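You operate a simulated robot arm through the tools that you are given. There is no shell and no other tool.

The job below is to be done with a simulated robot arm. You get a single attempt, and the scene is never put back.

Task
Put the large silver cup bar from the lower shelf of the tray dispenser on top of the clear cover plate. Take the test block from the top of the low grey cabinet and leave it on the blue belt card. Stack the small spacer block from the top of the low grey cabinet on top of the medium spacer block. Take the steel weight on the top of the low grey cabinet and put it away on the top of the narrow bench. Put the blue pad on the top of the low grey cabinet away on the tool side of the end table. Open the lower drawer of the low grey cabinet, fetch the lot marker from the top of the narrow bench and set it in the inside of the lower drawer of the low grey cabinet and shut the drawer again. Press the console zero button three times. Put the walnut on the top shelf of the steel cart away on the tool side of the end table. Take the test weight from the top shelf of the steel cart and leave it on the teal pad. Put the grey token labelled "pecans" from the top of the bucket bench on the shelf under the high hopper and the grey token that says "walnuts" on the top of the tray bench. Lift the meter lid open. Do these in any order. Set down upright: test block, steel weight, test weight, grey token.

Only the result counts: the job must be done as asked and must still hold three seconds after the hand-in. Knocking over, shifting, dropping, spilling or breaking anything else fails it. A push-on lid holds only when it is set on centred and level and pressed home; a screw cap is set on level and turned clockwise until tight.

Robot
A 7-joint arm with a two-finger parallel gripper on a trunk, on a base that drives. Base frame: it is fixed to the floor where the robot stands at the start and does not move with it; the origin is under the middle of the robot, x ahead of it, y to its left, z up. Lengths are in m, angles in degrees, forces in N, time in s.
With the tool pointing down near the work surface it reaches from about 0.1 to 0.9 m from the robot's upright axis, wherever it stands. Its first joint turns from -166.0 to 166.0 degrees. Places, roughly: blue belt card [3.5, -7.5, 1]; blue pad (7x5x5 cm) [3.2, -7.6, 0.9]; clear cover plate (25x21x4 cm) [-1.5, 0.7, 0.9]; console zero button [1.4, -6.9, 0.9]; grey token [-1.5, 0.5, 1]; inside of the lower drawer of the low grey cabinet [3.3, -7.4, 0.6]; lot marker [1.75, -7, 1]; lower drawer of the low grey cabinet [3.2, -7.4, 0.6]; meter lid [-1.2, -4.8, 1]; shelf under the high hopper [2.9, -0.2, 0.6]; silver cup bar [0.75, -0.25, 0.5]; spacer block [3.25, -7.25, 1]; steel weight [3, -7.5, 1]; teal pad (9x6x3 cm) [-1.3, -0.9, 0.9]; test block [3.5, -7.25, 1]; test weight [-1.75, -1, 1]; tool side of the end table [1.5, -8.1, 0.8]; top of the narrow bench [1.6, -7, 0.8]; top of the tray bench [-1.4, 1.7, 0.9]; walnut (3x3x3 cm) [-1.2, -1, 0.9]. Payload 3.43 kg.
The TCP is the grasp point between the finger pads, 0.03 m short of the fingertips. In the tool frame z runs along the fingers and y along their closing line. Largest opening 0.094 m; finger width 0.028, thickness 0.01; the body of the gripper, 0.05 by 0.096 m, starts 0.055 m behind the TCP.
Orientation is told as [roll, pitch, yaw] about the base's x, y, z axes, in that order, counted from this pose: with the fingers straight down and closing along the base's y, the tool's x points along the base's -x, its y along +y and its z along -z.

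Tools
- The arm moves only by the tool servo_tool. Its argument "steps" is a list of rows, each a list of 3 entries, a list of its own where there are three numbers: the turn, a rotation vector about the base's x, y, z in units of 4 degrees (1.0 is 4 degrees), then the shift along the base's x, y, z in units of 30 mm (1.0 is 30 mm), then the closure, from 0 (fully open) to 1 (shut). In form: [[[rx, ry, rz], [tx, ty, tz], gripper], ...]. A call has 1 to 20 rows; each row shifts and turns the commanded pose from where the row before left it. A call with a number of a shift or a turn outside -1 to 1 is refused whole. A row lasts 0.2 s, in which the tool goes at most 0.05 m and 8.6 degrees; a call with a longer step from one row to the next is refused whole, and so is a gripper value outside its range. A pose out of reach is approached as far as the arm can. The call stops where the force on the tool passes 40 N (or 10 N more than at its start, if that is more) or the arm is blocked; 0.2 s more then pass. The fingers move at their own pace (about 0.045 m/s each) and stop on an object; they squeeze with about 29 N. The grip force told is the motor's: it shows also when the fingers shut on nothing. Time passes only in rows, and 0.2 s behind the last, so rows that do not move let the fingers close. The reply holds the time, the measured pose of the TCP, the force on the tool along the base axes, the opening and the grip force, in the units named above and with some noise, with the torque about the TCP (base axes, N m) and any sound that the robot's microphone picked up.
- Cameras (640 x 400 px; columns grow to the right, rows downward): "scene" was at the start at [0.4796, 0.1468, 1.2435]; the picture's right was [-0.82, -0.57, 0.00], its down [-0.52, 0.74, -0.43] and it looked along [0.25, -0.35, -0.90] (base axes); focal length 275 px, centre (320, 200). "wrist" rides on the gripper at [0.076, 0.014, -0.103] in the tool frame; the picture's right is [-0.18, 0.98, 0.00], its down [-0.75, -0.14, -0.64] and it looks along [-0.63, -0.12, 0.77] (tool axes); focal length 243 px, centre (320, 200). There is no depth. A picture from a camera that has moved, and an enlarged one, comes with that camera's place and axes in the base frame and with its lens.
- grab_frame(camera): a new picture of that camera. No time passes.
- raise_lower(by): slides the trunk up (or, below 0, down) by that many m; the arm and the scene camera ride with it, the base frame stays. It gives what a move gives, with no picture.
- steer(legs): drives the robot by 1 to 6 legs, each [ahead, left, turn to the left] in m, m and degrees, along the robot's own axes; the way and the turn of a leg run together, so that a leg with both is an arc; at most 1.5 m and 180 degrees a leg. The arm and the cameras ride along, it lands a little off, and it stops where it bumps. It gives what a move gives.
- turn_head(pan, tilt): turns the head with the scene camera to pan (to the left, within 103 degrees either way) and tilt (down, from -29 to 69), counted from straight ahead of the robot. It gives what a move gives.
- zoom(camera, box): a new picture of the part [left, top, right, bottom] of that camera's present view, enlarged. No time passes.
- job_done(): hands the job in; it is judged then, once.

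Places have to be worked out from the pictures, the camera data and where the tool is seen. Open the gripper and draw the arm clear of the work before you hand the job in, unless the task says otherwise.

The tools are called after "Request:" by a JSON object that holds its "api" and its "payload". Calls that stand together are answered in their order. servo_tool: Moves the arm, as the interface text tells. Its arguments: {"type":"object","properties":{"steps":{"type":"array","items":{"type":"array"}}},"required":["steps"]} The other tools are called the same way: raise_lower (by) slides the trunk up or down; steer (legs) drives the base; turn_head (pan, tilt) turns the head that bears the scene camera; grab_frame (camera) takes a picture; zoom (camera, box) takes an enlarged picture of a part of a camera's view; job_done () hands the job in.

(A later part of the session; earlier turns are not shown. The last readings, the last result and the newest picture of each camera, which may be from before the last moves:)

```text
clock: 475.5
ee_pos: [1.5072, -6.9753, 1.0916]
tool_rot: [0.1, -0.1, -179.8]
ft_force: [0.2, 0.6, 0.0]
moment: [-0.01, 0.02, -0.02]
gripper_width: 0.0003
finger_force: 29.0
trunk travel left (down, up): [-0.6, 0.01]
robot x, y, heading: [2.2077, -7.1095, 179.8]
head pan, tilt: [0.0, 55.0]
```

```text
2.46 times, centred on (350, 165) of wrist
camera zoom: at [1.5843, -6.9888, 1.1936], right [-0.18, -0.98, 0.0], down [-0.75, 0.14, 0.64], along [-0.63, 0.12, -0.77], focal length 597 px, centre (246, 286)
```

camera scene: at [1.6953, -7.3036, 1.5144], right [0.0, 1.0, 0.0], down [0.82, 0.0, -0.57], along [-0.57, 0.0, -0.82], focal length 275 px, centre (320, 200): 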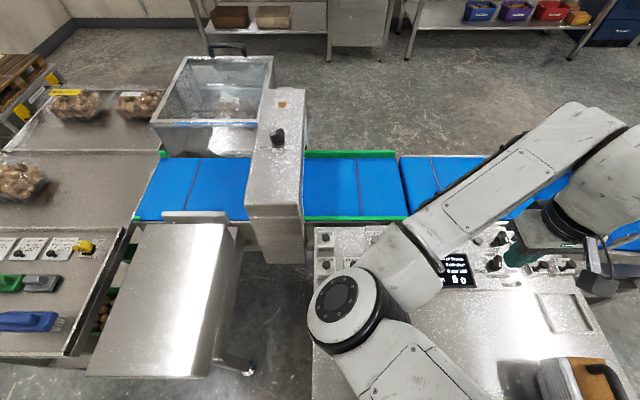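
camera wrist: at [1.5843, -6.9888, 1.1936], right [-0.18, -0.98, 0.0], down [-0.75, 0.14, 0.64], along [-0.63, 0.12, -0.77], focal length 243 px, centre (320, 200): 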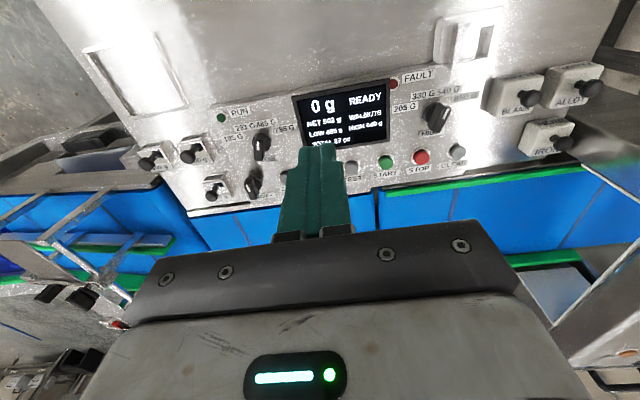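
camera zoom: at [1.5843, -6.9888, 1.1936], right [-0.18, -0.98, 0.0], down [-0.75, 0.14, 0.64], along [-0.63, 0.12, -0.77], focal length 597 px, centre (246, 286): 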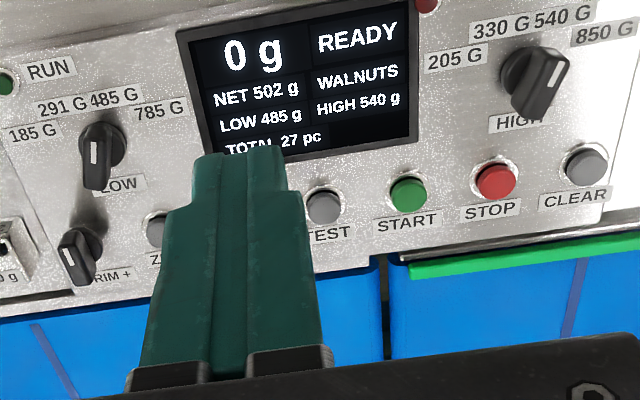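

ZERO is at about (1.396, -6.903, 0.897). I go above it with closed fingers and check alignment.

Request:
{"api": "servo_tool", "payload": {"steps": [[[0, 0, 0], [-0.93, 0.6, 0], 1], [[0, 0, 0], [-0.93, 0.6, 0], 1], [[0, 0, 0], [-0.93, 0.6, 0], 1], [[0, 0, 0], [-0.92, 0.6, -0.5], 1], [[0, 0, 0], [0, 0, -0.9], 1], [[0, 0, 0], [0, 0, -0.9], 1], [[0, 0, 0], [0, 0, -0.9], 1], [[0, 0, 0], [0, 0, -0.9], 1], [[0, 0, 0], [0, 0, 0], 1]]}}

Request:
{"api": "zoom", "payload": {"camera": "wrist", "box": [220, 50, 460, 220]}}

Request:
{"api": "grab_frame", "payload": {"camera": "scene"}}

```text
clock: 477.5
ee_pos: [1.3963, -6.902, 0.966]
tool_rot: [0.0, -0.2, -179.9]
ft_force: [-0.7, -0.8, 0.0]
moment: [-0.01, -0.05, 0.02]
gripper_width: 0.0
finger_force: 29.1
trunk travel left (down, up): [-0.6, 0.01]
robot x, y, heading: [2.2085, -7.1137, 179.9]
head pan, tilt: [0.0, 55.0]
```

```text
2.35 times, centred on (340, 135) of wrist
camera zoom: at [1.4726, -6.917, 1.0697], right [-0.18, -0.98, 0.0], down [-0.75, 0.14, 0.64], along [-0.63, 0.12, -0.77], focal length 571 px, centre (273, 353)
```

zoom: 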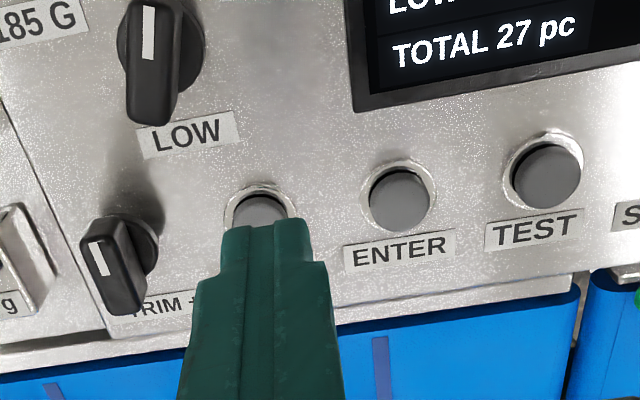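

```text
taken
camera scene: at [1.6953, -7.3037, 1.5144], right [0.0, 1.0, 0.0], down [0.82, 0.0, -0.57], along [-0.57, 0.0, -0.82], focal length 275 px, centre (320, 200)
```

scene: 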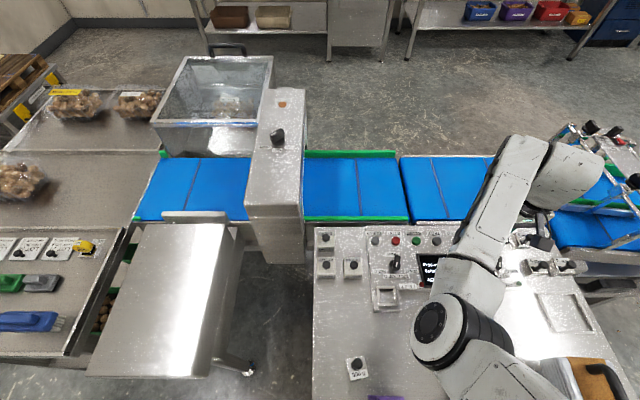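

The button centre comes out at about (1.388, -6.896). I shift a little and lower to just above it, then press gently.

Request:
{"api": "servo_tool", "payload": {"steps": [[[0, 0, 0], [-0.27, 0.2, 0], 1], [[0, 0, 0], [0, 0, -0.5], 1], [[0, 0, 0], [0, 0, -0.4], 1], [[0, 0, 0], [0, 0, 0], 1]]}}

Request:
{"api": "zoom", "payload": {"camera": "wrist", "box": [220, 50, 460, 220]}}

```text
clock: 478.5
ee_pos: [1.3892, -6.897, 0.9392]
tool_rot: [0.1, -0.1, -179.9]
ft_force: [-0.3, -0.3, 0.0]
moment: [0.01, 0.05, -0.01]
gripper_width: 0.0
finger_force: 29.2
trunk travel left (down, up): [-0.6, 0.01]
robot x, y, heading: [2.205, -7.1175, 179.9]
head pan, tilt: [0.0, 55.0]
```

```text
2.35 times, centred on (340, 135) of wrist
camera zoom: at [1.4651, -6.9117, 1.0429], right [-0.18, -0.98, 0.0], down [-0.75, 0.14, 0.64], along [-0.63, 0.12, -0.77], focal length 571 px, centre (273, 353)
```

zoom: 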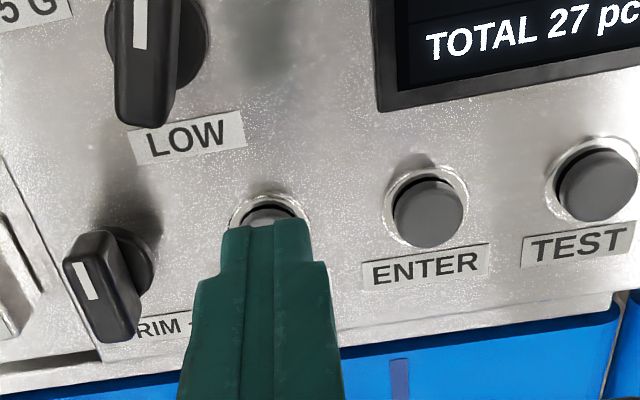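

Aligned within 2 mm. I press in small steps and read the force.

Request:
{"api": "servo_tool", "payload": {"steps": [[[0, 0, 0], [-0.05, 0.04, -0.15], 1], [[0, 0, 0], [0, 0, -0.1], 1], [[0, 0, 0], [0, 0, 0], 1]]}}

Request:
{"api": "servo_tool", "payload": {"steps": [[[0, 0, 0], [0, 0, -0.1], 1], [[0, 0, 0], [0, 0, 0], 1]]}}

Request:
{"api": "servo_tool", "payload": {"steps": [[[0, 0, 0], [0, 0, -0.1], 1], [[0, 0, 0], [0, 0, 0], 1]]}}

```text
clock: 479.3
ee_pos: [1.3873, -6.8962, 0.932]
tool_rot: [-0.1, -0.1, -179.9]
ft_force: [0.5, 0.2, -0.1]
moment: [0.04, 0.01, 0.0]
gripper_width: 0.0002
finger_force: 29.5
trunk travel left (down, up): [-0.6, 0.01]
robot x, y, heading: [2.2047, -7.1115, 180.0]
head pan, tilt: [0.0, 55.0]
```

```text
clock: 479.9
ee_pos: [1.3877, -6.8959, 0.9306]
tool_rot: [-0.1, -0.2, -179.8]
ft_force: [0.4, 0.5, -0.2]
moment: [-0.01, 0.01, -0.01]
gripper_width: 0.0
finger_force: 28.9
trunk travel left (down, up): [-0.6, 0.01]
robot x, y, heading: [2.2101, -7.1152, 179.9]
head pan, tilt: [0.0, 55.0]
```

```text
clock: 480.5
ee_pos: [1.3874, -6.8967, 0.9262]
tool_rot: [0.0, 0.0, -180.0]
ft_force: [0.2, -0.3, 0.2]
moment: [-0.03, 0.02, 0.0]
gripper_width: 0.0
finger_force: 28.9
trunk travel left (down, up): [-0.6, 0.01]
robot x, y, heading: [2.2096, -7.1175, 179.6]
head pan, tilt: [0.0, 55.0]
```

Request:
{"api": "servo_tool", "payload": {"steps": [[[0, 0, 0], [0, 0, -0.1], 1], [[0, 0, 0], [0, 0, 0], 1]]}}

Request:
{"api": "servo_tool", "payload": {"steps": [[[0, 0, 0], [0, 0, -0.1], 1], [[0, 0, 0], [0, 0, 0], 1]]}}

Request:
{"api": "servo_tool", "payload": {"steps": [[[0, 0, 0], [0, 0, -0.1], 1], [[0, 0, 0], [0, 0, 0], 1]]}}

Request:
{"api": "zoom", "payload": {"camera": "wrist", "box": [220, 50, 460, 220]}}

```text
clock: 481.1
ee_pos: [1.3872, -6.8967, 0.924]
tool_rot: [-0.1, 0.0, -179.9]
ft_force: [-0.2, -0.1, 0.9]
moment: [-0.01, 0.02, 0.01]
gripper_width: 0.0
finger_force: 28.9
trunk travel left (down, up): [-0.6, 0.01]
robot x, y, heading: [2.2107, -7.1154, 179.8]
head pan, tilt: [0.0, 55.0]
```

```text
clock: 481.7
ee_pos: [1.3865, -6.8958, 0.9216]
tool_rot: [-0.2, -0.1, -179.9]
ft_force: [-0.4, 0.3, 0.1]
moment: [0.03, -0.01, 0.01]
gripper_width: 0.0
finger_force: 29.2
trunk travel left (down, up): [-0.6, 0.01]
robot x, y, heading: [2.2054, -7.1101, 179.5]
head pan, tilt: [0.0, 55.0]
```

```text
clock: 482.3
ee_pos: [1.3868, -6.896, 0.9178]
tool_rot: [0.0, -0.1, -179.9]
ft_force: [-0.1, 0.5, 0.1]
moment: [0.03, 0.02, 0.0]
gripper_width: 0.0
finger_force: 29.3
trunk travel left (down, up): [-0.6, 0.01]
robot x, y, heading: [2.2128, -7.1136, 179.9]
head pan, tilt: [0.0, 55.0]
```

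```text
2.35 times, centred on (340, 135) of wrist
camera zoom: at [1.4633, -6.9106, 1.0207], right [-0.18, -0.98, 0.0], down [-0.75, 0.14, 0.64], along [-0.63, 0.12, -0.77], focal length 571 px, centre (273, 353)
```

zoom: 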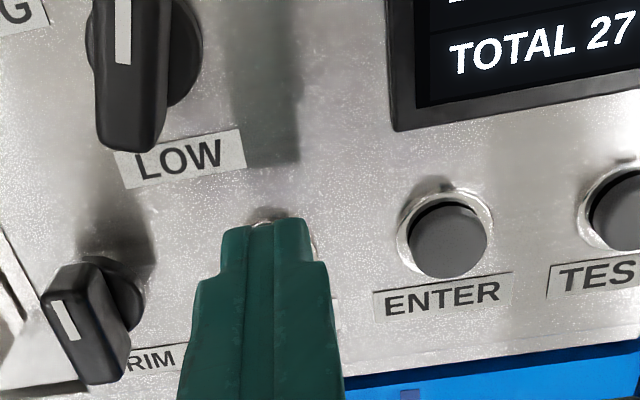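

Not touching yet. I continue a few more small steps.

Request:
{"api": "servo_tool", "payload": {"steps": [[[0, 0, 0], [-0.08, 0, -0.1], 1], [[0, 0, 0], [0, 0, 0], 1]]}}

Request:
{"api": "servo_tool", "payload": {"steps": [[[0, 0, 0], [0, 0, -0.1], 1], [[0, 0, 0], [0, 0, 0], 1]]}}

Request:
{"api": "servo_tool", "payload": {"steps": [[[0, 0, 0], [0, 0, -0.1], 1], [[0, 0, 0], [0, 0, 0], 1]]}}

```text
clock: 482.9
ee_pos: [1.3838, -6.8963, 0.9156]
tool_rot: [0.1, -0.1, -179.8]
ft_force: [0.2, 0.8, -0.3]
moment: [0.0, 0.02, 0.04]
gripper_width: 0.0
finger_force: 29.2
trunk travel left (down, up): [-0.6, 0.01]
robot x, y, heading: [2.2054, -7.1118, 179.9]
head pan, tilt: [0.0, 55.0]
```

```text
clock: 483.5
ee_pos: [1.3845, -6.8972, 0.9118]
tool_rot: [0.0, -0.2, -179.9]
ft_force: [0.6, 0.3, -0.8]
moment: [0.0, -0.02, -0.01]
gripper_width: 0.0
finger_force: 29.1
trunk travel left (down, up): [-0.6, 0.01]
robot x, y, heading: [2.2086, -7.1135, 179.8]
head pan, tilt: [0.0, 55.0]
```

```text
clock: 484.1
ee_pos: [1.3857, -6.8966, 0.9097]
tool_rot: [0.0, -0.1, -179.8]
ft_force: [-0.3, -1.1, 0.8]
moment: [0.02, -0.01, 0.01]
gripper_width: 0.0
finger_force: 29.0
trunk travel left (down, up): [-0.6, 0.01]
robot x, y, heading: [2.208, -7.11, 179.7]
head pan, tilt: [0.0, 55.0]
```

Request:
{"api": "servo_tool", "payload": {"steps": [[[0, 0, 0], [0, 0, -0.1], 1], [[0, 0, 0], [0, 0, 0], 1]]}}

Request:
{"api": "servo_tool", "payload": {"steps": [[[0, 0, 0], [0, 0, -0.1], 1], [[0, 0, 0], [0, 0, 0], 1]]}}

Request:
{"api": "servo_tool", "payload": {"steps": [[[0, 0, 0], [0, 0, -0.1], 1], [[0, 0, 0], [0, 0, 0], 1]]}}

Request:
{"api": "zoom", "payload": {"camera": "wrist", "box": [220, 50, 460, 220]}}

```text
clock: 484.7
ee_pos: [1.3847, -6.8961, 0.9061]
tool_rot: [0.0, -0.1, -179.9]
ft_force: [0.0, -0.5, -0.6]
moment: [0.03, 0.01, -0.01]
gripper_width: 0.0001
finger_force: 28.8
trunk travel left (down, up): [-0.6, 0.01]
robot x, y, heading: [2.2054, -7.1136, 179.7]
head pan, tilt: [0.0, 55.0]
```

```text
clock: 485.3
ee_pos: [1.3846, -6.8962, 0.9028]
tool_rot: [0.0, -0.1, -179.8]
ft_force: [0.0, -0.2, -0.2]
moment: [0.0, -0.04, 0.02]
gripper_width: 0.0
finger_force: 29.6
trunk travel left (down, up): [-0.6, 0.01]
robot x, y, heading: [2.2076, -7.1143, 179.7]
head pan, tilt: [0.0, 55.0]
```

```text
clock: 485.9
ee_pos: [1.3833, -6.8964, 0.9011]
tool_rot: [-0.1, -0.2, -180.0]
ft_force: [0.5, 0.6, 1.0]
moment: [0.0, -0.01, 0.02]
gripper_width: 0.0
finger_force: 29.1
trunk travel left (down, up): [-0.6, 0.01]
robot x, y, heading: [2.2055, -7.1107, 180.0]
head pan, tilt: [0.0, 55.0]
```

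```text
2.35 times, centred on (340, 135) of wrist
camera zoom: at [1.4599, -6.9105, 1.003], right [-0.18, -0.98, 0.0], down [-0.75, 0.14, 0.64], along [-0.63, 0.12, -0.77], focal length 571 px, centre (273, 353)
```

zoom: 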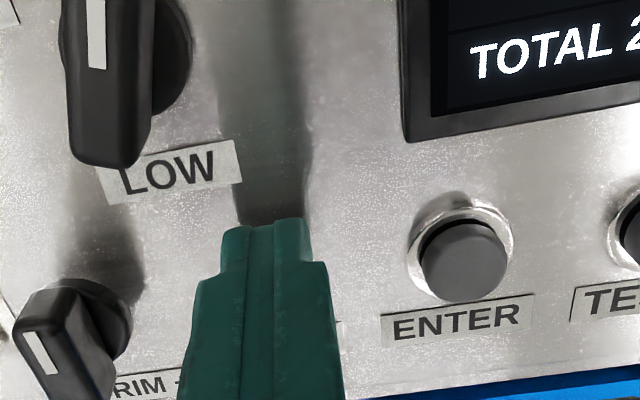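

Triangulating ENTER/TEST, the caps are at z≈0.872 and ZERO at about (1.374, -6.892). I lift 5 mm, shift 9 mm to −x and 4 mm to +y, then press on.

Request:
{"api": "servo_tool", "payload": {"steps": [[[0, 0, 0], [0, 0, 0.25], 1], [[0, 0, 0], [-0.3, 0.13, 0], 1], [[0, 0, 0], [0, 0, -0.2], 1], [[0, 0, 0], [0, 0, -0.1], 1], [[0, 0, 0], [0, 0, 0], 1]]}}

Request:
{"api": "servo_tool", "payload": {"steps": [[[0, 0, 0], [0, 0, -0.1], 1], [[0, 0, 0], [0, 0, 0], 1]]}}

Request:
{"api": "zoom", "payload": {"camera": "wrist", "box": [220, 50, 460, 220]}}

```text
clock: 487.1
ee_pos: [1.3755, -6.8913, 0.8993]
tool_rot: [0.0, -0.1, -179.8]
ft_force: [0.1, -0.4, 2.1]
moment: [-0.01, 0.04, 0.01]
gripper_width: 0.0
finger_force: 29.7
trunk travel left (down, up): [-0.6, 0.01]
robot x, y, heading: [2.2082, -7.1088, 179.9]
head pan, tilt: [0.0, 55.0]
heard: click
```

```text
clock: 487.7
ee_pos: [1.3759, -6.8926, 0.8979]
tool_rot: [-0.1, -0.1, -179.7]
ft_force: [-0.7, -1.0, 10.5]
moment: [-0.07, 0.08, 0.02]
gripper_width: 0.0001
finger_force: 28.6
trunk travel left (down, up): [-0.6, 0.01]
robot x, y, heading: [2.2045, -7.1162, 179.8]
head pan, tilt: [0.0, 55.0]
```

```text
2.35 times, centred on (340, 135) of wrist
camera zoom: at [1.4518, -6.9061, 0.9995], right [-0.18, -0.98, 0.0], down [-0.75, 0.14, 0.65], along [-0.63, 0.12, -0.76], focal length 571 px, centre (273, 353)
```

zoom: 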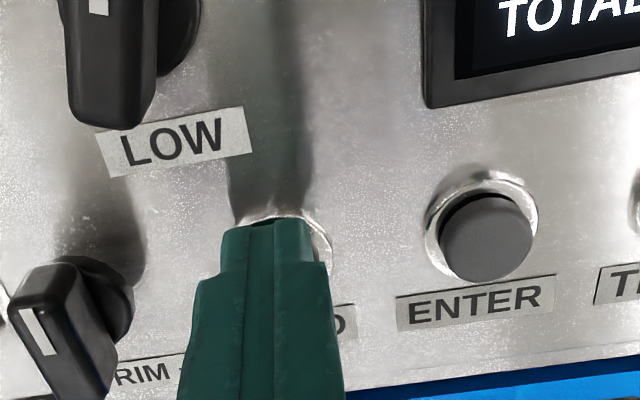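

A click was heard: one press. I release by lifting 1 cm and watch for sounds, then press again.

Request:
{"api": "servo_tool", "payload": {"steps": [[[0, 0, 0], [0, 0, 0.2], 1], [[0, 0, 0], [0, 0, 0.2], 1], [[0, 0, 0], [0, 0, 0], 1], [[0, 0, 0], [0, 0, 0], 1]]}}

Request:
{"api": "servo_tool", "payload": {"steps": [[[0, 0, 0], [0, 0, -0.2], 1], [[0, 0, 0], [0, 0, -0.15], 1], [[0, 0, 0], [0, 0, 0], 1]]}}

```text
clock: 488.7
ee_pos: [1.3765, -6.8931, 0.9085]
tool_rot: [0.0, -0.1, -179.9]
ft_force: [0.1, 0.6, 0.3]
moment: [0.0, -0.01, 0.02]
gripper_width: 0.0001
finger_force: 29.0
trunk travel left (down, up): [-0.6, 0.01]
robot x, y, heading: [2.2101, -7.1103, 180.0]
head pan, tilt: [0.0, 55.0]
```

```text
clock: 489.5
ee_pos: [1.3753, -6.8931, 0.8977]
tool_rot: [0.0, -0.2, -179.9]
ft_force: [-0.5, 0.7, 4.3]
moment: [-0.02, 0.02, -0.06]
gripper_width: 0.0
finger_force: 29.0
trunk travel left (down, up): [-0.6, 0.01]
robot x, y, heading: [2.2124, -7.1123, 179.9]
head pan, tilt: [0.0, 55.0]
heard: click
```

Second click. Release and press a third time.

Request:
{"api": "servo_tool", "payload": {"steps": [[[0, 0, 0], [0, 0, 0.2], 1], [[0, 0, 0], [0, 0, 0.2], 1], [[0, 0, 0], [0, 0, 0], 1], [[0, 0, 0], [0, 0, 0], 1]]}}

Request:
{"api": "servo_tool", "payload": {"steps": [[[0, 0, 0], [0, 0, -0.2], 1], [[0, 0, 0], [0, 0, -0.2], 1], [[0, 0, 0], [0, 0, 0], 1]]}}

```text
clock: 490.5
ee_pos: [1.3773, -6.892, 0.9093]
tool_rot: [0.0, -0.1, -179.9]
ft_force: [0.7, -0.1, 0.0]
moment: [0.05, -0.05, 0.0]
gripper_width: 0.0
finger_force: 28.8
trunk travel left (down, up): [-0.6, 0.01]
robot x, y, heading: [2.2082, -7.1135, 179.6]
head pan, tilt: [0.0, 55.0]
```

```text
clock: 491.3
ee_pos: [1.3752, -6.8927, 0.8969]
tool_rot: [-0.2, -0.2, -179.8]
ft_force: [-0.1, -0.7, 6.5]
moment: [-0.02, 0.04, 0.06]
gripper_width: 0.0002
finger_force: 29.2
trunk travel left (down, up): [-0.6, 0.01]
robot x, y, heading: [2.2093, -7.1141, 179.7]
head pan, tilt: [0.0, 55.0]
heard: click
```

Three clicks: ZERO pressed three times. I lift clear and go back to the cabinet for the blue pad.

Request:
{"api": "servo_tool", "payload": {"steps": [[[0, 0, 0], [0, 0, 0.3], 1], [[0, 0, 0], [0, 0, 1], 1], [[0, 0, 0], [0, 0, 1], 1], [[0, 0, 0], [0, 0, 1], 1], [[0, 0, 0], [0, 0, 1], 1], [[0, 0, 0], [0, 0, 1], 1], [[0, 0, 0], [1, 0, 1], 1], [[0, 0, 0], [1, 0, 0.5], 1], [[0, 0, 0], [1, -0.5, 0], 1], [[0, 0, 0], [1, -0.5, 0], 1], [[0, 0, 0], [1, -0.5, 0], 1], [[0, 0, 0], [1, -0.5, 0], 1], [[0, 0, 0], [1, -0.5, 0], 1], [[0, 0, 0], [0, 0, 0], 1]]}}

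Request:
{"api": "zoom", "payload": {"camera": "wrist", "box": [160, 20, 480, 240]}}

Request:
{"api": "steer", "payload": {"legs": [[-0.2, 0, 0], [0, 0, -180]]}}

```text
clock: 494.3
ee_pos: [1.587, -6.9673, 1.1002]
tool_rot: [-0.1, -0.1, -179.9]
ft_force: [0.0, 0.2, 0.2]
moment: [-0.03, 0.02, 0.03]
gripper_width: 0.0001
finger_force: 29.2
trunk travel left (down, up): [-0.6, 0.01]
robot x, y, heading: [2.2092, -7.1109, 179.6]
head pan, tilt: [0.0, 55.0]
```

```text
1.82 times, centred on (320, 130) of wrist
camera zoom: at [1.6623, -6.9813, 1.2032], right [-0.18, -0.98, 0.0], down [-0.75, 0.14, 0.64], along [-0.63, 0.12, -0.77], focal length 441 px, centre (320, 327)
```

zoom: 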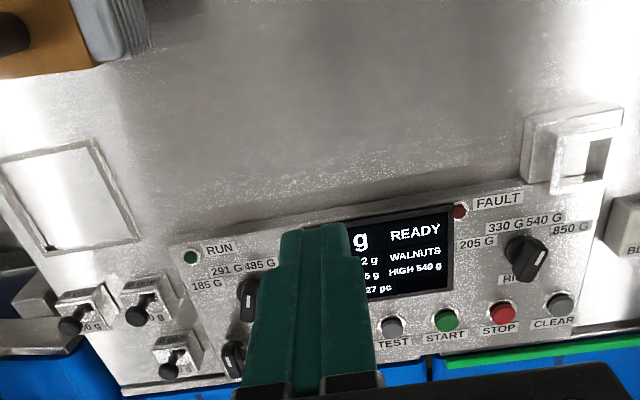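

```text
clock: 503.4
ee_pos: [3.0154, -7.3063, 1.1013]
tool_rot: [0.0, -0.1, -4.2]
ft_force: [0.2, -0.5, -0.4]
moment: [-0.01, 0.01, -0.01]
gripper_width: 0.0003
finger_force: 29.3
trunk travel left (down, up): [-0.6, 0.01]
robot x, y, heading: [2.4014, -7.1116, -4.4]
head pan, tilt: [0.0, 55.0]
```

Now facing the cabinet. I straighten, strafe right in front of the pad and look.

Request:
{"api": "steer", "payload": {"legs": [[0.05, -0.36, 4.4]]}}

Request:
{"api": "servo_tool", "payload": {"steps": [[[0, 0, 0], [0.8, 0.4, 0], 0], [[0, 0, 0], [0.8, 0.4, 0], 0], [[0, 0, 0], [0.8, 0.3, 0], 0], [[0, 0, 0], [0.8, 0, 0], 0], [[0, 0, 0], [0, 0, 0], 0]]}}

Request:
{"api": "grab_frame", "payload": {"camera": "wrist"}}

Request:
{"api": "turn_head", "payload": {"pan": -15, "tilt": 55}}

Request:
{"api": "grab_frame", "payload": {"camera": "scene"}}

```text
clock: 505.7
ee_pos: [3.0617, -7.6218, 1.0995]
tool_rot: [0.0, -0.1, -0.4]
ft_force: [-0.5, 0.6, -0.1]
moment: [0.0, 0.0, -0.01]
gripper_width: 0.0
finger_force: 28.9
trunk travel left (down, up): [-0.6, 0.01]
robot x, y, heading: [2.4434, -7.4716, -0.9]
head pan, tilt: [0.0, 55.0]
```

```text
clock: 506.9
ee_pos: [3.1583, -7.5909, 1.1016]
tool_rot: [0.0, -0.1, -0.3]
ft_force: [0.5, -0.2, 0.0]
moment: [-0.02, 0.01, 0.01]
gripper_width: 0.0941
finger_force: 0.1
trunk travel left (down, up): [-0.6, 0.01]
robot x, y, heading: [2.4374, -7.4727, -0.7]
head pan, tilt: [0.0, 55.0]
```

```text
taken
camera wrist: at [3.081, -7.5752, 1.2029], right [0.19, 0.98, 0.0], down [0.75, -0.14, 0.64], along [0.63, -0.12, -0.77], focal length 243 px, centre (320, 200)
```

wrist: 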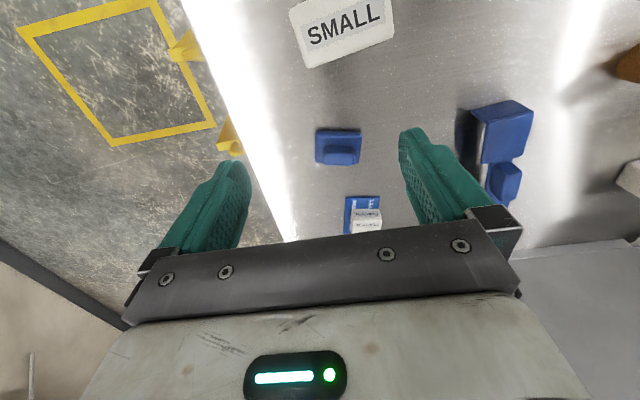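

```text
clock: 507.7
ee_pos: [3.1565, -7.589, 1.1007]
tool_rot: [0.0, -0.1, -0.3]
ft_force: [-0.4, -0.1, -0.2]
moment: [0.0, 0.01, 0.04]
gripper_width: 0.0938
finger_force: 0.0
trunk travel left (down, up): [-0.6, 0.01]
robot x, y, heading: [2.4409, -7.4692, -0.7]
head pan, tilt: [-15.0, 55.0]
```

```text
taken
camera scene: at [2.9559, -7.2983, 1.5144], right [-0.27, -0.96, 0.0], down [-0.79, 0.22, -0.57], along [0.55, -0.15, -0.82], focal length 275 px, centre (320, 200)
```

scene: 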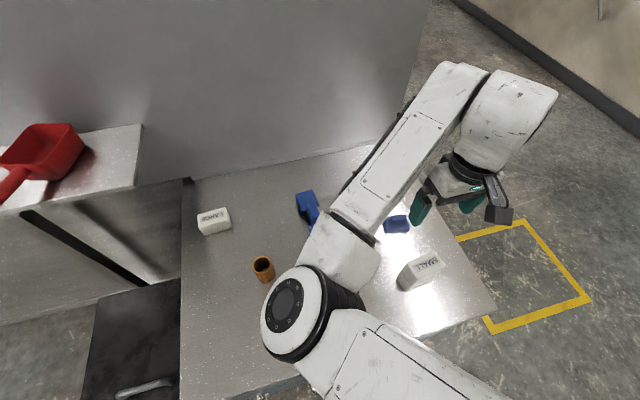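

Request:
{"api": "zoom", "payload": {"camera": "wrist", "box": [270, 90, 430, 210]}}

```text
3.33 times, centred on (350, 150) of wrist
camera zoom: at [3.0807, -7.5753, 1.2029], right [0.19, 0.98, 0.0], down [0.75, -0.14, 0.64], along [0.63, -0.12, -0.77], focal length 809 px, centre (220, 367)
```

zoom: 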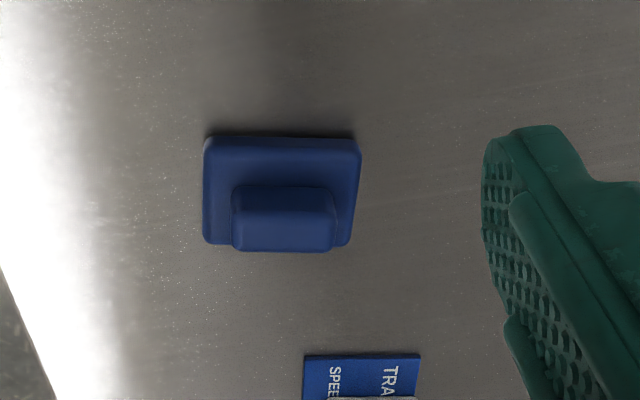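

The pad's centre is about (3.230, -7.581), turned −10°. I turn the tool, go above it and descend with open fingers.

Request:
{"api": "servo_tool", "payload": {"steps": [[[0, 0, -0.9], [0.82, 0.08, 0], 0], [[0, 0, -0.9], [0.82, 0.08, 0], 0], [[0, 0, -0.8], [0.82, 0.08, -0.3], 0], [[0, 0, 0], [0, 0, -0.9], 0], [[0, 0, 0], [0, 0, -0.9], 0], [[0, 0, 0], [0, 0, -0.9], 0], [[0, 0, 0], [0, 0, 0], 0]]}}

Request:
{"api": "grab_frame", "payload": {"camera": "wrist"}}

```text
clock: 509.3
ee_pos: [3.2319, -7.5799, 1.0103]
tool_rot: [0.1, -0.1, -10.7]
ft_force: [0.8, -0.1, 0.4]
moment: [-0.02, 0.01, 0.0]
gripper_width: 0.0938
finger_force: 0.0
trunk travel left (down, up): [-0.6, 0.01]
robot x, y, heading: [2.4413, -7.4725, -0.5]
head pan, tilt: [-15.0, 55.0]
```

```text
taken
camera wrist: at [3.1585, -7.5523, 1.1127], right [0.36, 0.93, 0.0], down [0.71, -0.28, 0.64], along [0.6, -0.23, -0.77], focal length 243 px, centre (320, 200)
```

wrist: 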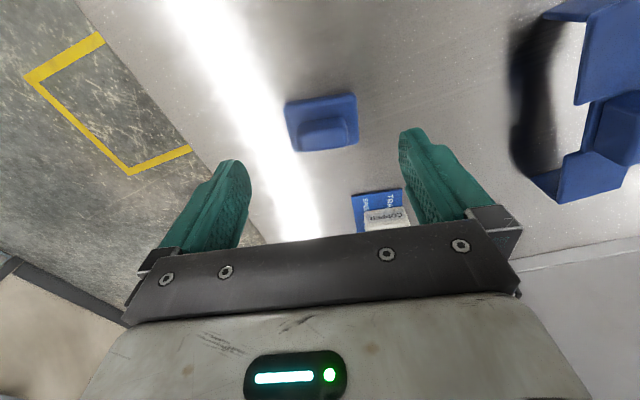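

Aligned. Down to z≈0.936 and close.

Request:
{"api": "servo_tool", "payload": {"steps": [[[0, 0, 0], [0, 0, -0.9], 0], [[0, 0, 0], [0, 0, -0.9], 0], [[0, 0, 0], [0, 0, -0.65], 0], [[0, 0, 0], [0, 0, 0], 0], [[0, 0, 0], [0, 0, 0], 0.5], [[0, 0, 0], [0, 0, 0], 1], [[0, 0, 0], [0, 0, 0], 1], [[0, 0, 0], [0, 0, 0], 1]]}}

Request:
{"api": "grab_frame", "payload": {"camera": "wrist"}}

```text
clock: 511.1
ee_pos: [3.2303, -7.5811, 0.9353]
tool_rot: [0.0, 0.0, -10.7]
ft_force: [-0.3, -0.2, -0.4]
moment: [0.01, 0.01, 0.01]
gripper_width: 0.0609
finger_force: 28.7
trunk travel left (down, up): [-0.6, 0.01]
robot x, y, heading: [2.4411, -7.4734, -0.4]
head pan, tilt: [-15.0, 55.0]
```

```text
taken
camera wrist: at [3.1577, -7.5532, 1.0386], right [0.36, 0.93, 0.0], down [0.71, -0.28, 0.64], along [0.6, -0.23, -0.77], focal length 243 px, centre (320, 200)
```

wrist: 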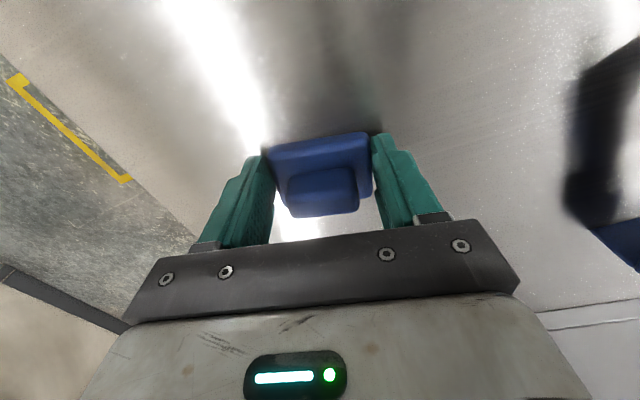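

Gripped (0.061). I lift, draw in and turn around to the end table's +x end.

Request:
{"api": "servo_tool", "payload": {"steps": [[[0, 0, 0], [0, 0, 0.5], 1], [[0, 0, 0], [0, 0, 1], 1], [[0, 0, 0], [0, 0, 1], 1], [[0, 0, 0], [0, 0, 1], 1], [[0, 0, 0], [0, 0, 1], 1], [[0, 0, 0], [-0.7, 0, 1], 1], [[0, 0, 0], [-1, 0, 0], 1], [[0, 0, 0], [-1, 0, 0], 1], [[0, 0, 0], [-1, 0, 0], 1], [[0, 0, 0], [-1, 0, 0], 1], [[0, 0, 0], [-1, 0, 0], 1], [[0, 0, 0], [-1, 0, 0], 1], [[0, 0, 0], [0, 0, 0], 1]]}}

Request:
{"api": "steer", "payload": {"legs": [[0, 0, -179.5], [0, 0.65, 0]]}}

Request:
{"api": "turn_head", "payload": {"pan": 0, "tilt": 50}}

Request:
{"api": "grab_frame", "payload": {"camera": "scene"}}

Request:
{"api": "grab_frame", "payload": {"camera": "wrist"}}

```text
clock: 513.9
ee_pos: [3.0298, -7.5808, 1.1015]
tool_rot: [0.1, -0.1, -10.6]
ft_force: [0.4, 0.0, -1.0]
moment: [0.03, -0.02, 0.01]
gripper_width: 0.0611
finger_force: 29.3
trunk travel left (down, up): [-0.6, 0.01]
robot x, y, heading: [2.4398, -7.4731, -0.6]
head pan, tilt: [-15.0, 55.0]
```

```text
clock: 524.9
ee_pos: [1.8383, -7.9976, 1.1018]
tool_rot: [0.0, -0.1, 169.0]
ft_force: [0.9, -1.0, -0.3]
moment: [0.01, 0.01, 0.02]
gripper_width: 0.0608
finger_force: 28.8
trunk travel left (down, up): [-0.6, 0.01]
robot x, y, heading: [2.4337, -8.1118, 178.8]
head pan, tilt: [-15.0, 55.0]
```

```text
clock: 525.6
ee_pos: [1.838, -7.9996, 1.101]
tool_rot: [0.0, 0.0, 169.0]
ft_force: [0.0, -0.3, 0.6]
moment: [0.01, 0.03, 0.02]
gripper_width: 0.0609
finger_force: 29.2
trunk travel left (down, up): [-0.6, 0.01]
robot x, y, heading: [2.4313, -8.1098, 179.0]
head pan, tilt: [0.0, 50.0]
```

```text
taken
camera scene: at [1.9081, -8.2962, 1.5209], right [0.02, 1.0, 0.0], down [0.77, -0.01, -0.64], along [-0.64, 0.01, -0.77], focal length 275 px, centre (320, 200)
```

scene: 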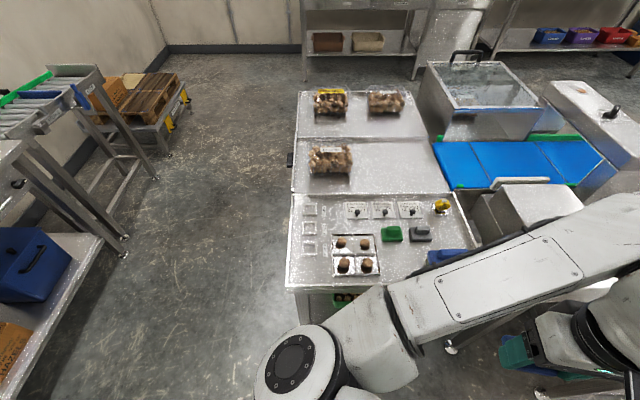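

```text
taken
camera wrist: at [1.9108, -8.0278, 1.2048], right [-0.37, -0.93, 0.0], down [-0.71, 0.28, 0.64], along [-0.6, 0.24, -0.77], focal length 243 px, centre (320, 200)
```

wrist: 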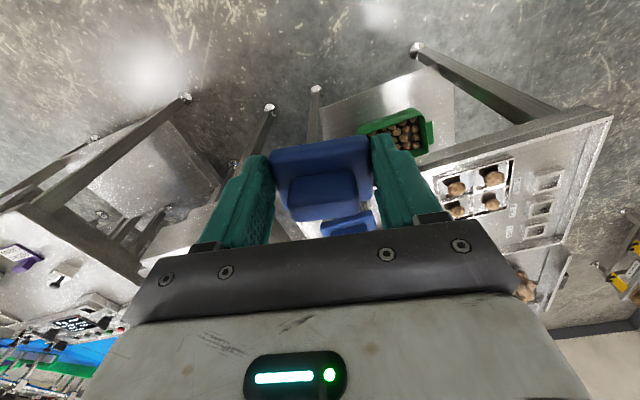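

I zoom on the tool section to choose a free spot.

Request:
{"api": "zoom", "payload": {"camera": "scene", "box": [280, 180, 490, 300]}}

```text
3.05 times, centred on (385, 240) of scene
camera zoom: at [1.9081, -8.2962, 1.5209], right [0.02, 1.0, 0.0], down [0.77, -0.01, -0.64], along [-0.64, 0.01, -0.77], focal length 838 px, centre (122, 78)
```

zoom: 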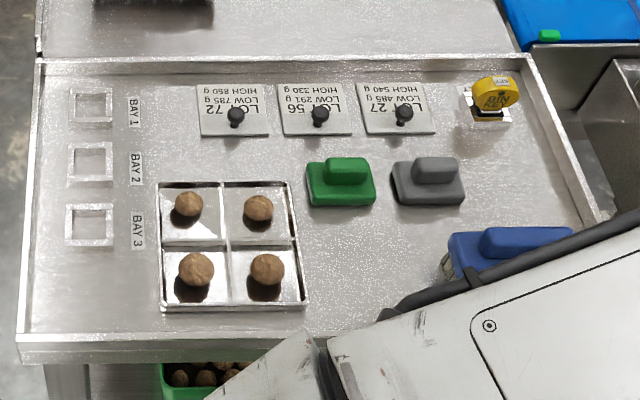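

There is room in front of the green and grey pads: I target (1.570, -8.068). I step 0.1 m nearer, straighten the tool and go above it.

Request:
{"api": "steer", "payload": {"legs": [[0.1, 0, 0]]}}

Request:
{"api": "servo_tool", "payload": {"steps": [[[0, 0, 0.9], [-0.9, -0.38, 0], 1], [[0, 0, 0.9], [-0.9, -0.38, 0], 1], [[0, 0, 0.95], [-0.9, -0.38, 0], 1], [[0, 0, 0], [-0.9, -0.38, 0], 1], [[0, 0, 0], [-0.9, -0.38, 0], 1], [[0, 0, 0], [-0.9, -0.38, 0], 1], [[0, 0, 0], [0, 0, -0.9], 1], [[0, 0, 0], [0, 0, -0.9], 1], [[0, 0, 0], [0, 0, -0.9], 1], [[0, 0, 0], [0, 0, 0], 1]]}}

Request:
{"api": "grab_frame", "payload": {"camera": "wrist"}}

Request:
{"api": "grab_frame", "payload": {"camera": "scene"}}

```text
clock: 526.8
ee_pos: [1.7398, -7.9977, 1.1022]
tool_rot: [0.0, -0.1, 168.8]
ft_force: [0.3, -0.5, -0.3]
moment: [-0.02, -0.01, -0.02]
gripper_width: 0.0608
finger_force: 28.7
trunk travel left (down, up): [-0.6, 0.01]
robot x, y, heading: [2.3296, -8.1125, 179.0]
head pan, tilt: [0.0, 50.0]
```

```text
clock: 529.0
ee_pos: [1.5783, -8.0646, 1.0197]
tool_rot: [0.0, -0.1, 179.9]
ft_force: [0.7, 0.1, -0.7]
moment: [-0.02, 0.03, 0.01]
gripper_width: 0.061
finger_force: 28.7
trunk travel left (down, up): [-0.6, 0.01]
robot x, y, heading: [2.3284, -8.1115, 179.1]
head pan, tilt: [0.0, 50.0]
```

```text
taken
camera wrist: at [1.6547, -8.0792, 1.123], right [-0.18, -0.98, 0.0], down [-0.75, 0.14, 0.64], along [-0.63, 0.12, -0.77], focal length 243 px, centre (320, 200)
```

wrist: 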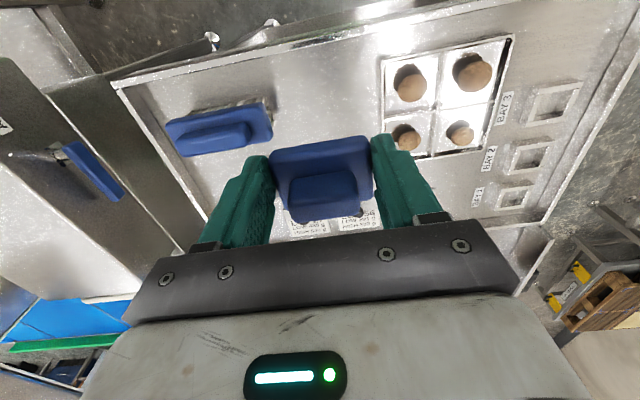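

```text
taken
camera scene: at [1.8088, -8.2939, 1.5209], right [0.02, 1.0, 0.0], down [0.77, -0.01, -0.64], along [-0.64, 0.01, -0.77], focal length 275 px, centre (320, 200)
```

scene: 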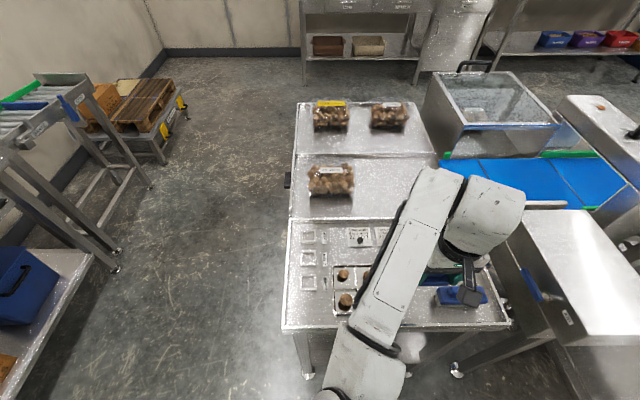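

The landing spot is free between brush and walnut tray. I shift 3 mm away from the brush and lower.

Request:
{"api": "servo_tool", "payload": {"steps": [[[0, 0, 0], [0, -0.1, -0.9], 1], [[0, 0, 0], [0, 0, -0.9], 1], [[0, 0, 0], [0, 0, -0.9], 1], [[0, 0, 0], [0, 0, -0.9], 1], [[0, 0, 0], [0, 0, -0.3], 1], [[0, 0, 0], [0, 0, 0], 1]]}}

Request:
{"api": "grab_frame", "payload": {"camera": "wrist"}}

```text
clock: 530.4
ee_pos: [1.5781, -8.0676, 0.9044]
tool_rot: [0.0, -0.1, 179.9]
ft_force: [0.3, 0.6, -1.0]
moment: [0.01, 0.03, 0.01]
gripper_width: 0.0611
finger_force: 28.8
trunk travel left (down, up): [-0.6, 0.01]
robot x, y, heading: [2.3287, -8.1097, 178.8]
head pan, tilt: [0.0, 50.0]
```

```text
taken
camera wrist: at [1.6545, -8.083, 1.0074], right [-0.18, -0.98, 0.0], down [-0.75, 0.14, 0.64], along [-0.63, 0.12, -0.77], focal length 243 px, centre (320, 200)
```

wrist: 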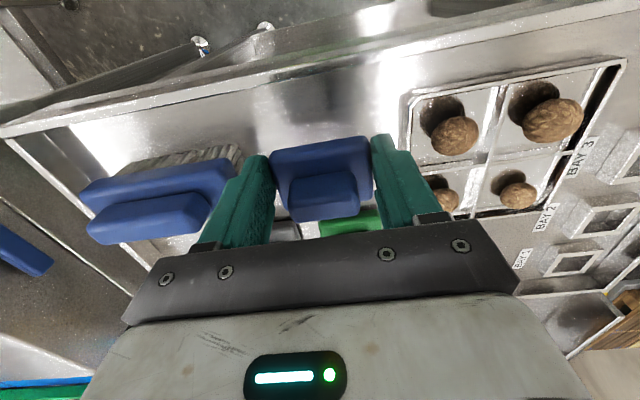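

I shift another 8 mm to centre between brush and tray, then lower to contact.

Request:
{"api": "servo_tool", "payload": {"steps": [[[0, 0, 0], [0, -0.27, 0], 1], [[0, 0, 0], [0, 0, -0.3], 1], [[0, 0, 0], [0, 0, -0.2], 1], [[0, 0, 0], [0, 0, 0], 1]]}}

Request:
{"api": "servo_tool", "payload": {"steps": [[[0, 0, 0], [0, 0, -0.12], 1], [[0, 0, 0], [0, 0, 0], 1]]}}

Request:
{"api": "servo_tool", "payload": {"steps": [[[0, 0, 0], [0, 0, -0.12], 1], [[0, 0, 0], [0, 0, 0], 1]]}}

Request:
{"api": "servo_tool", "payload": {"steps": [[[0, 0, 0], [0, 0, -0.12], 1], [[0, 0, 0], [0, 0, 0], 1]]}}

```text
clock: 531.4
ee_pos: [1.579, -8.0766, 0.8887]
tool_rot: [0.0, -0.2, 180.0]
ft_force: [-0.5, 0.2, -0.1]
moment: [-0.04, 0.01, 0.01]
gripper_width: 0.0608
finger_force: 29.1
trunk travel left (down, up): [-0.6, 0.01]
robot x, y, heading: [2.3268, -8.1089, 178.9]
head pan, tilt: [0.0, 50.0]
```

```text
clock: 532.0
ee_pos: [1.5782, -8.0764, 0.8862]
tool_rot: [0.0, -0.1, 180.0]
ft_force: [0.2, -0.1, 0.2]
moment: [-0.01, 0.0, -0.01]
gripper_width: 0.061
finger_force: 29.6
trunk travel left (down, up): [-0.6, 0.01]
robot x, y, heading: [2.3296, -8.1079, 179.1]
head pan, tilt: [0.0, 50.0]
```

```text
clock: 532.6
ee_pos: [1.5781, -8.0766, 0.8819]
tool_rot: [-0.2, -0.2, 179.8]
ft_force: [-0.2, 0.5, -0.2]
moment: [-0.02, -0.01, -0.02]
gripper_width: 0.0611
finger_force: 28.3
trunk travel left (down, up): [-0.6, 0.01]
robot x, y, heading: [2.3299, -8.1107, 179.0]
head pan, tilt: [0.0, 50.0]
```

```text
clock: 533.2
ee_pos: [1.5785, -8.0769, 0.8783]
tool_rot: [0.1, -0.1, 179.9]
ft_force: [0.4, 0.7, -0.9]
moment: [-0.03, -0.01, 0.0]
gripper_width: 0.0612
finger_force: 29.7
trunk travel left (down, up): [-0.6, 0.01]
robot x, y, heading: [2.329, -8.1071, 178.9]
head pan, tilt: [0.0, 50.0]
```

Request:
{"api": "servo_tool", "payload": {"steps": [[[0, 0, 0], [0, 0, -0.1], 1], [[0, 0, 0], [0, 0, 0], 1]]}}

Request:
{"api": "servo_tool", "payload": {"steps": [[[0, 0, 0], [0, 0, -0.1], 1], [[0, 0, 0], [0, 0, 0], 1]]}}

Request:
{"api": "servo_tool", "payload": {"steps": [[[0, 0, 0], [0, 0, -0.1], 1], [[0, 0, 0], [0, 0, 0], 1]]}}

Request:
{"api": "servo_tool", "payload": {"steps": [[[0, 0, 0], [0, 0, -0.1], 1], [[0, 0, 0], [0, 0, 0], 1]]}}

```text
clock: 533.8
ee_pos: [1.5784, -8.0772, 0.8747]
tool_rot: [0.0, -0.1, 180.0]
ft_force: [-0.3, 0.4, 0.0]
moment: [-0.02, 0.01, 0.03]
gripper_width: 0.061
finger_force: 29.1
trunk travel left (down, up): [-0.6, 0.01]
robot x, y, heading: [2.3299, -8.1074, 179.0]
head pan, tilt: [0.0, 50.0]
```

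```text
clock: 534.4
ee_pos: [1.5782, -8.077, 0.872]
tool_rot: [0.0, -0.1, 180.0]
ft_force: [0.1, 0.5, 0.4]
moment: [0.04, -0.01, -0.03]
gripper_width: 0.0608
finger_force: 28.9
trunk travel left (down, up): [-0.6, 0.01]
robot x, y, heading: [2.3303, -8.1075, 178.9]
head pan, tilt: [0.0, 50.0]
```

```text
clock: 535.0
ee_pos: [1.577, -8.0755, 0.8677]
tool_rot: [-0.1, -0.1, 179.9]
ft_force: [-0.1, -0.1, -0.5]
moment: [-0.04, -0.03, -0.02]
gripper_width: 0.061
finger_force: 29.9
trunk travel left (down, up): [-0.6, 0.01]
robot x, y, heading: [2.3308, -8.1091, 178.7]
head pan, tilt: [0.0, 50.0]
```

```text
clock: 535.6
ee_pos: [1.5785, -8.0755, 0.8651]
tool_rot: [-0.1, -0.1, 179.9]
ft_force: [0.6, -0.5, -1.2]
moment: [0.0, -0.02, -0.02]
gripper_width: 0.0606
finger_force: 29.0
trunk travel left (down, up): [-0.6, 0.01]
robot x, y, heading: [2.3285, -8.1101, 179.0]
head pan, tilt: [0.0, 50.0]
```

Still no contact; I look at how far it is.

Request:
{"api": "grab_frame", "payload": {"camera": "wrist"}}

Request:
{"api": "servo_tool", "payload": {"steps": [[[0, 0, 0], [0, 0, -0.1], 1], [[0, 0, 0], [0, 0, 0], 1]]}}

Request:
{"api": "servo_tool", "payload": {"steps": [[[0, 0, 0], [0, 0, -0.1], 1], [[0, 0, 0], [0, 0, 0], 1]]}}

Request:
{"api": "servo_tool", "payload": {"steps": [[[0, 0, 0], [0, 0, -0.1], 1], [[0, 0, 0], [0, 0, 0], 1]]}}

```text
taken
camera wrist: at [1.6538, -8.091, 0.9686], right [-0.19, -0.98, 0.0], down [-0.75, 0.14, 0.64], along [-0.63, 0.12, -0.77], focal length 243 px, centre (320, 200)
```

wrist: 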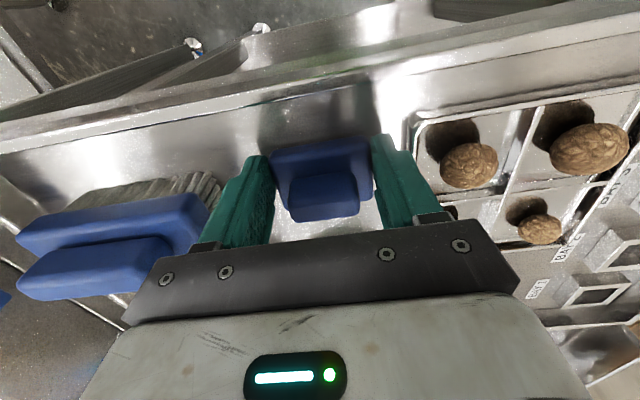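

```text
clock: 536.2
ee_pos: [1.577, -8.0758, 0.8642]
tool_rot: [-0.1, -0.2, 179.9]
ft_force: [1.2, 1.9, 16.0]
moment: [-0.08, -0.11, -0.01]
gripper_width: 0.0609
finger_force: 29.3
trunk travel left (down, up): [-0.6, 0.01]
robot x, y, heading: [2.3288, -8.1062, 179.0]
head pan, tilt: [0.0, 50.0]
```

```text
clock: 536.8
ee_pos: [1.5774, -8.0753, 0.8612]
tool_rot: [0.0, -0.4, 179.8]
ft_force: [-1.0, 2.4, 27.8]
moment: [0.02, 0.13, -0.01]
gripper_width: 0.0608
finger_force: 29.2
trunk travel left (down, up): [-0.6, 0.01]
robot x, y, heading: [2.3258, -8.1134, 179.2]
head pan, tilt: [0.0, 50.0]
```

```text
clock: 537.4
ee_pos: [1.5777, -8.0778, 0.8593]
tool_rot: [0.0, -0.3, 180.1]
ft_force: [1.3, -0.2, 40.4]
moment: [-0.47, -0.41, -0.22]
gripper_width: 0.0607
finger_force: 29.0
trunk travel left (down, up): [-0.6, 0.01]
robot x, y, heading: [2.3288, -8.1095, 179.3]
head pan, tilt: [0.0, 50.0]
```

Contact (z≈0.864). I ease off, open a little and lift away.

Request:
{"api": "servo_tool", "payload": {"steps": [[[0, 0, 0], [0, 0, 0.15], 1], [[0, 0, 0], [0, 0, 0], 1], [[0, 0, 0], [0, 0, 0], 0.25], [[0, 0, 0], [0, 0, 0], 0.2], [[0, 0, 0], [0, 0, 0], 0.2], [[0, 0, 0], [0, 0, 0.4], 0.2], [[0, 0, 0], [0, 0, 0.8], 0.2], [[0, 0, 0], [0, 0, 1], 0.2], [[0, 0, 0], [0, 0, 1], 0.2], [[0, 0, 0], [0, 0, 1], 0.2], [[0, 0, 0], [0, 0, 1], 0.2], [[0, 0, 0], [0, 0, 1], 0.2], [[0, 0, 0], [0.5, 0, 1], 0.2], [[0, 0, 0], [0, 0, 0], 0.2]]}}

Request:
{"api": "grab_frame", "payload": {"camera": "wrist"}}

```text
clock: 540.4
ee_pos: [1.5921, -8.0787, 1.0757]
tool_rot: [0.0, -0.2, 180.0]
ft_force: [0.6, 0.2, -0.2]
moment: [0.0, -0.02, 0.0]
gripper_width: 0.0751
finger_force: 0.1
trunk travel left (down, up): [-0.6, 0.01]
robot x, y, heading: [2.3297, -8.1108, 178.9]
head pan, tilt: [0.0, 50.0]
```

```text
taken
camera wrist: at [1.6681, -8.0925, 1.1796], right [-0.18, -0.98, 0.0], down [-0.75, 0.14, 0.64], along [-0.63, 0.12, -0.77], focal length 243 px, centre (320, 200)
```

wrist: 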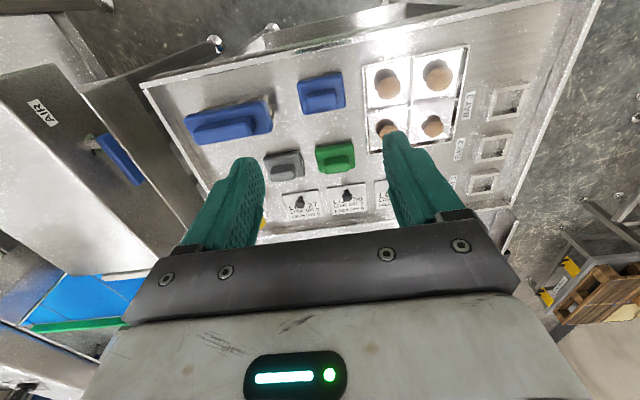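

The blue pad stands on the tool side. Now the drawer: I draw the arm in, go back in front of the cabinet and turn to face it, then look at the drawer handles.

Request:
{"api": "servo_tool", "payload": {"steps": [[[0, 0, 0], [1, 0, 0.3], 0.2], [[0, 0, 0], [1, 0, 0], 0.2], [[0, 0, 0], [1, 0, 0], 0.2], [[0, 0, 0], [1, 0, 0], 0.2], [[0, 0, 0], [1, 0, 0], 0.2], [[0, 0, 0], [0, 0, 0], 0.2]]}}

Request:
{"api": "steer", "payload": {"legs": [[0, -0.68, 1], [0, 0, -180], [-0.25, 0, 0]]}}

Request:
{"api": "turn_head", "payload": {"pan": -10, "tilt": 55}}

Request:
{"api": "grab_frame", "payload": {"camera": "scene"}}

Request:
{"api": "grab_frame", "payload": {"camera": "wrist"}}

```text
clock: 541.8
ee_pos: [1.7437, -8.0778, 1.0867]
tool_rot: [0.0, -0.1, 180.0]
ft_force: [0.5, 0.5, -0.1]
moment: [0.01, -0.02, -0.03]
gripper_width: 0.0753
finger_force: 0.0
trunk travel left (down, up): [-0.6, 0.01]
robot x, y, heading: [2.3305, -8.1077, 179.0]
head pan, tilt: [0.0, 50.0]
```

```text
clock: 554.3
ee_pos: [2.6745, -7.4741, 1.0871]
tool_rot: [0.1, 0.0, -1.8]
ft_force: [-0.6, -0.2, 0.7]
moment: [0.02, 0.02, -0.02]
gripper_width: 0.0752
finger_force: 0.0
trunk travel left (down, up): [-0.6, 0.01]
robot x, y, heading: [2.089, -7.423, -2.8]
head pan, tilt: [0.0, 50.0]
```

```text
clock: 555.1
ee_pos: [2.6745, -7.4741, 1.0864]
tool_rot: [0.0, -0.1, -1.9]
ft_force: [0.5, 0.3, 0.9]
moment: [0.01, -0.03, 0.02]
gripper_width: 0.0749
finger_force: 0.0
trunk travel left (down, up): [-0.6, 0.01]
robot x, y, heading: [2.0896, -7.4233, -3.0]
head pan, tilt: [-10.0, 55.0]
```

```text
taken
camera scene: at [2.6137, -7.2645, 1.5145], right [-0.22, -0.97, 0.0], down [-0.8, 0.18, -0.57], along [0.56, -0.13, -0.82], focal length 275 px, centre (320, 200)
```

scene: 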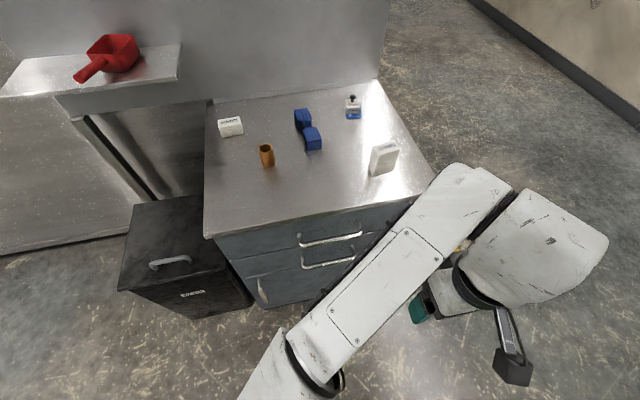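

```text
taken
camera wrist: at [2.5977, -7.4576, 1.1894], right [0.22, 0.98, 0.0], down [0.75, -0.17, 0.64], along [0.63, -0.14, -0.77], focal length 243 px, centre (320, 200)
```

wrist: 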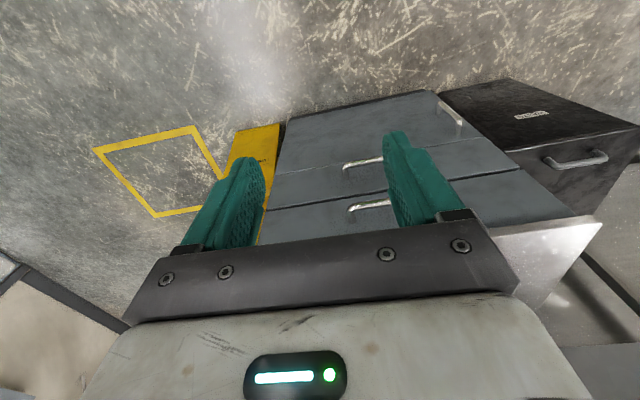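

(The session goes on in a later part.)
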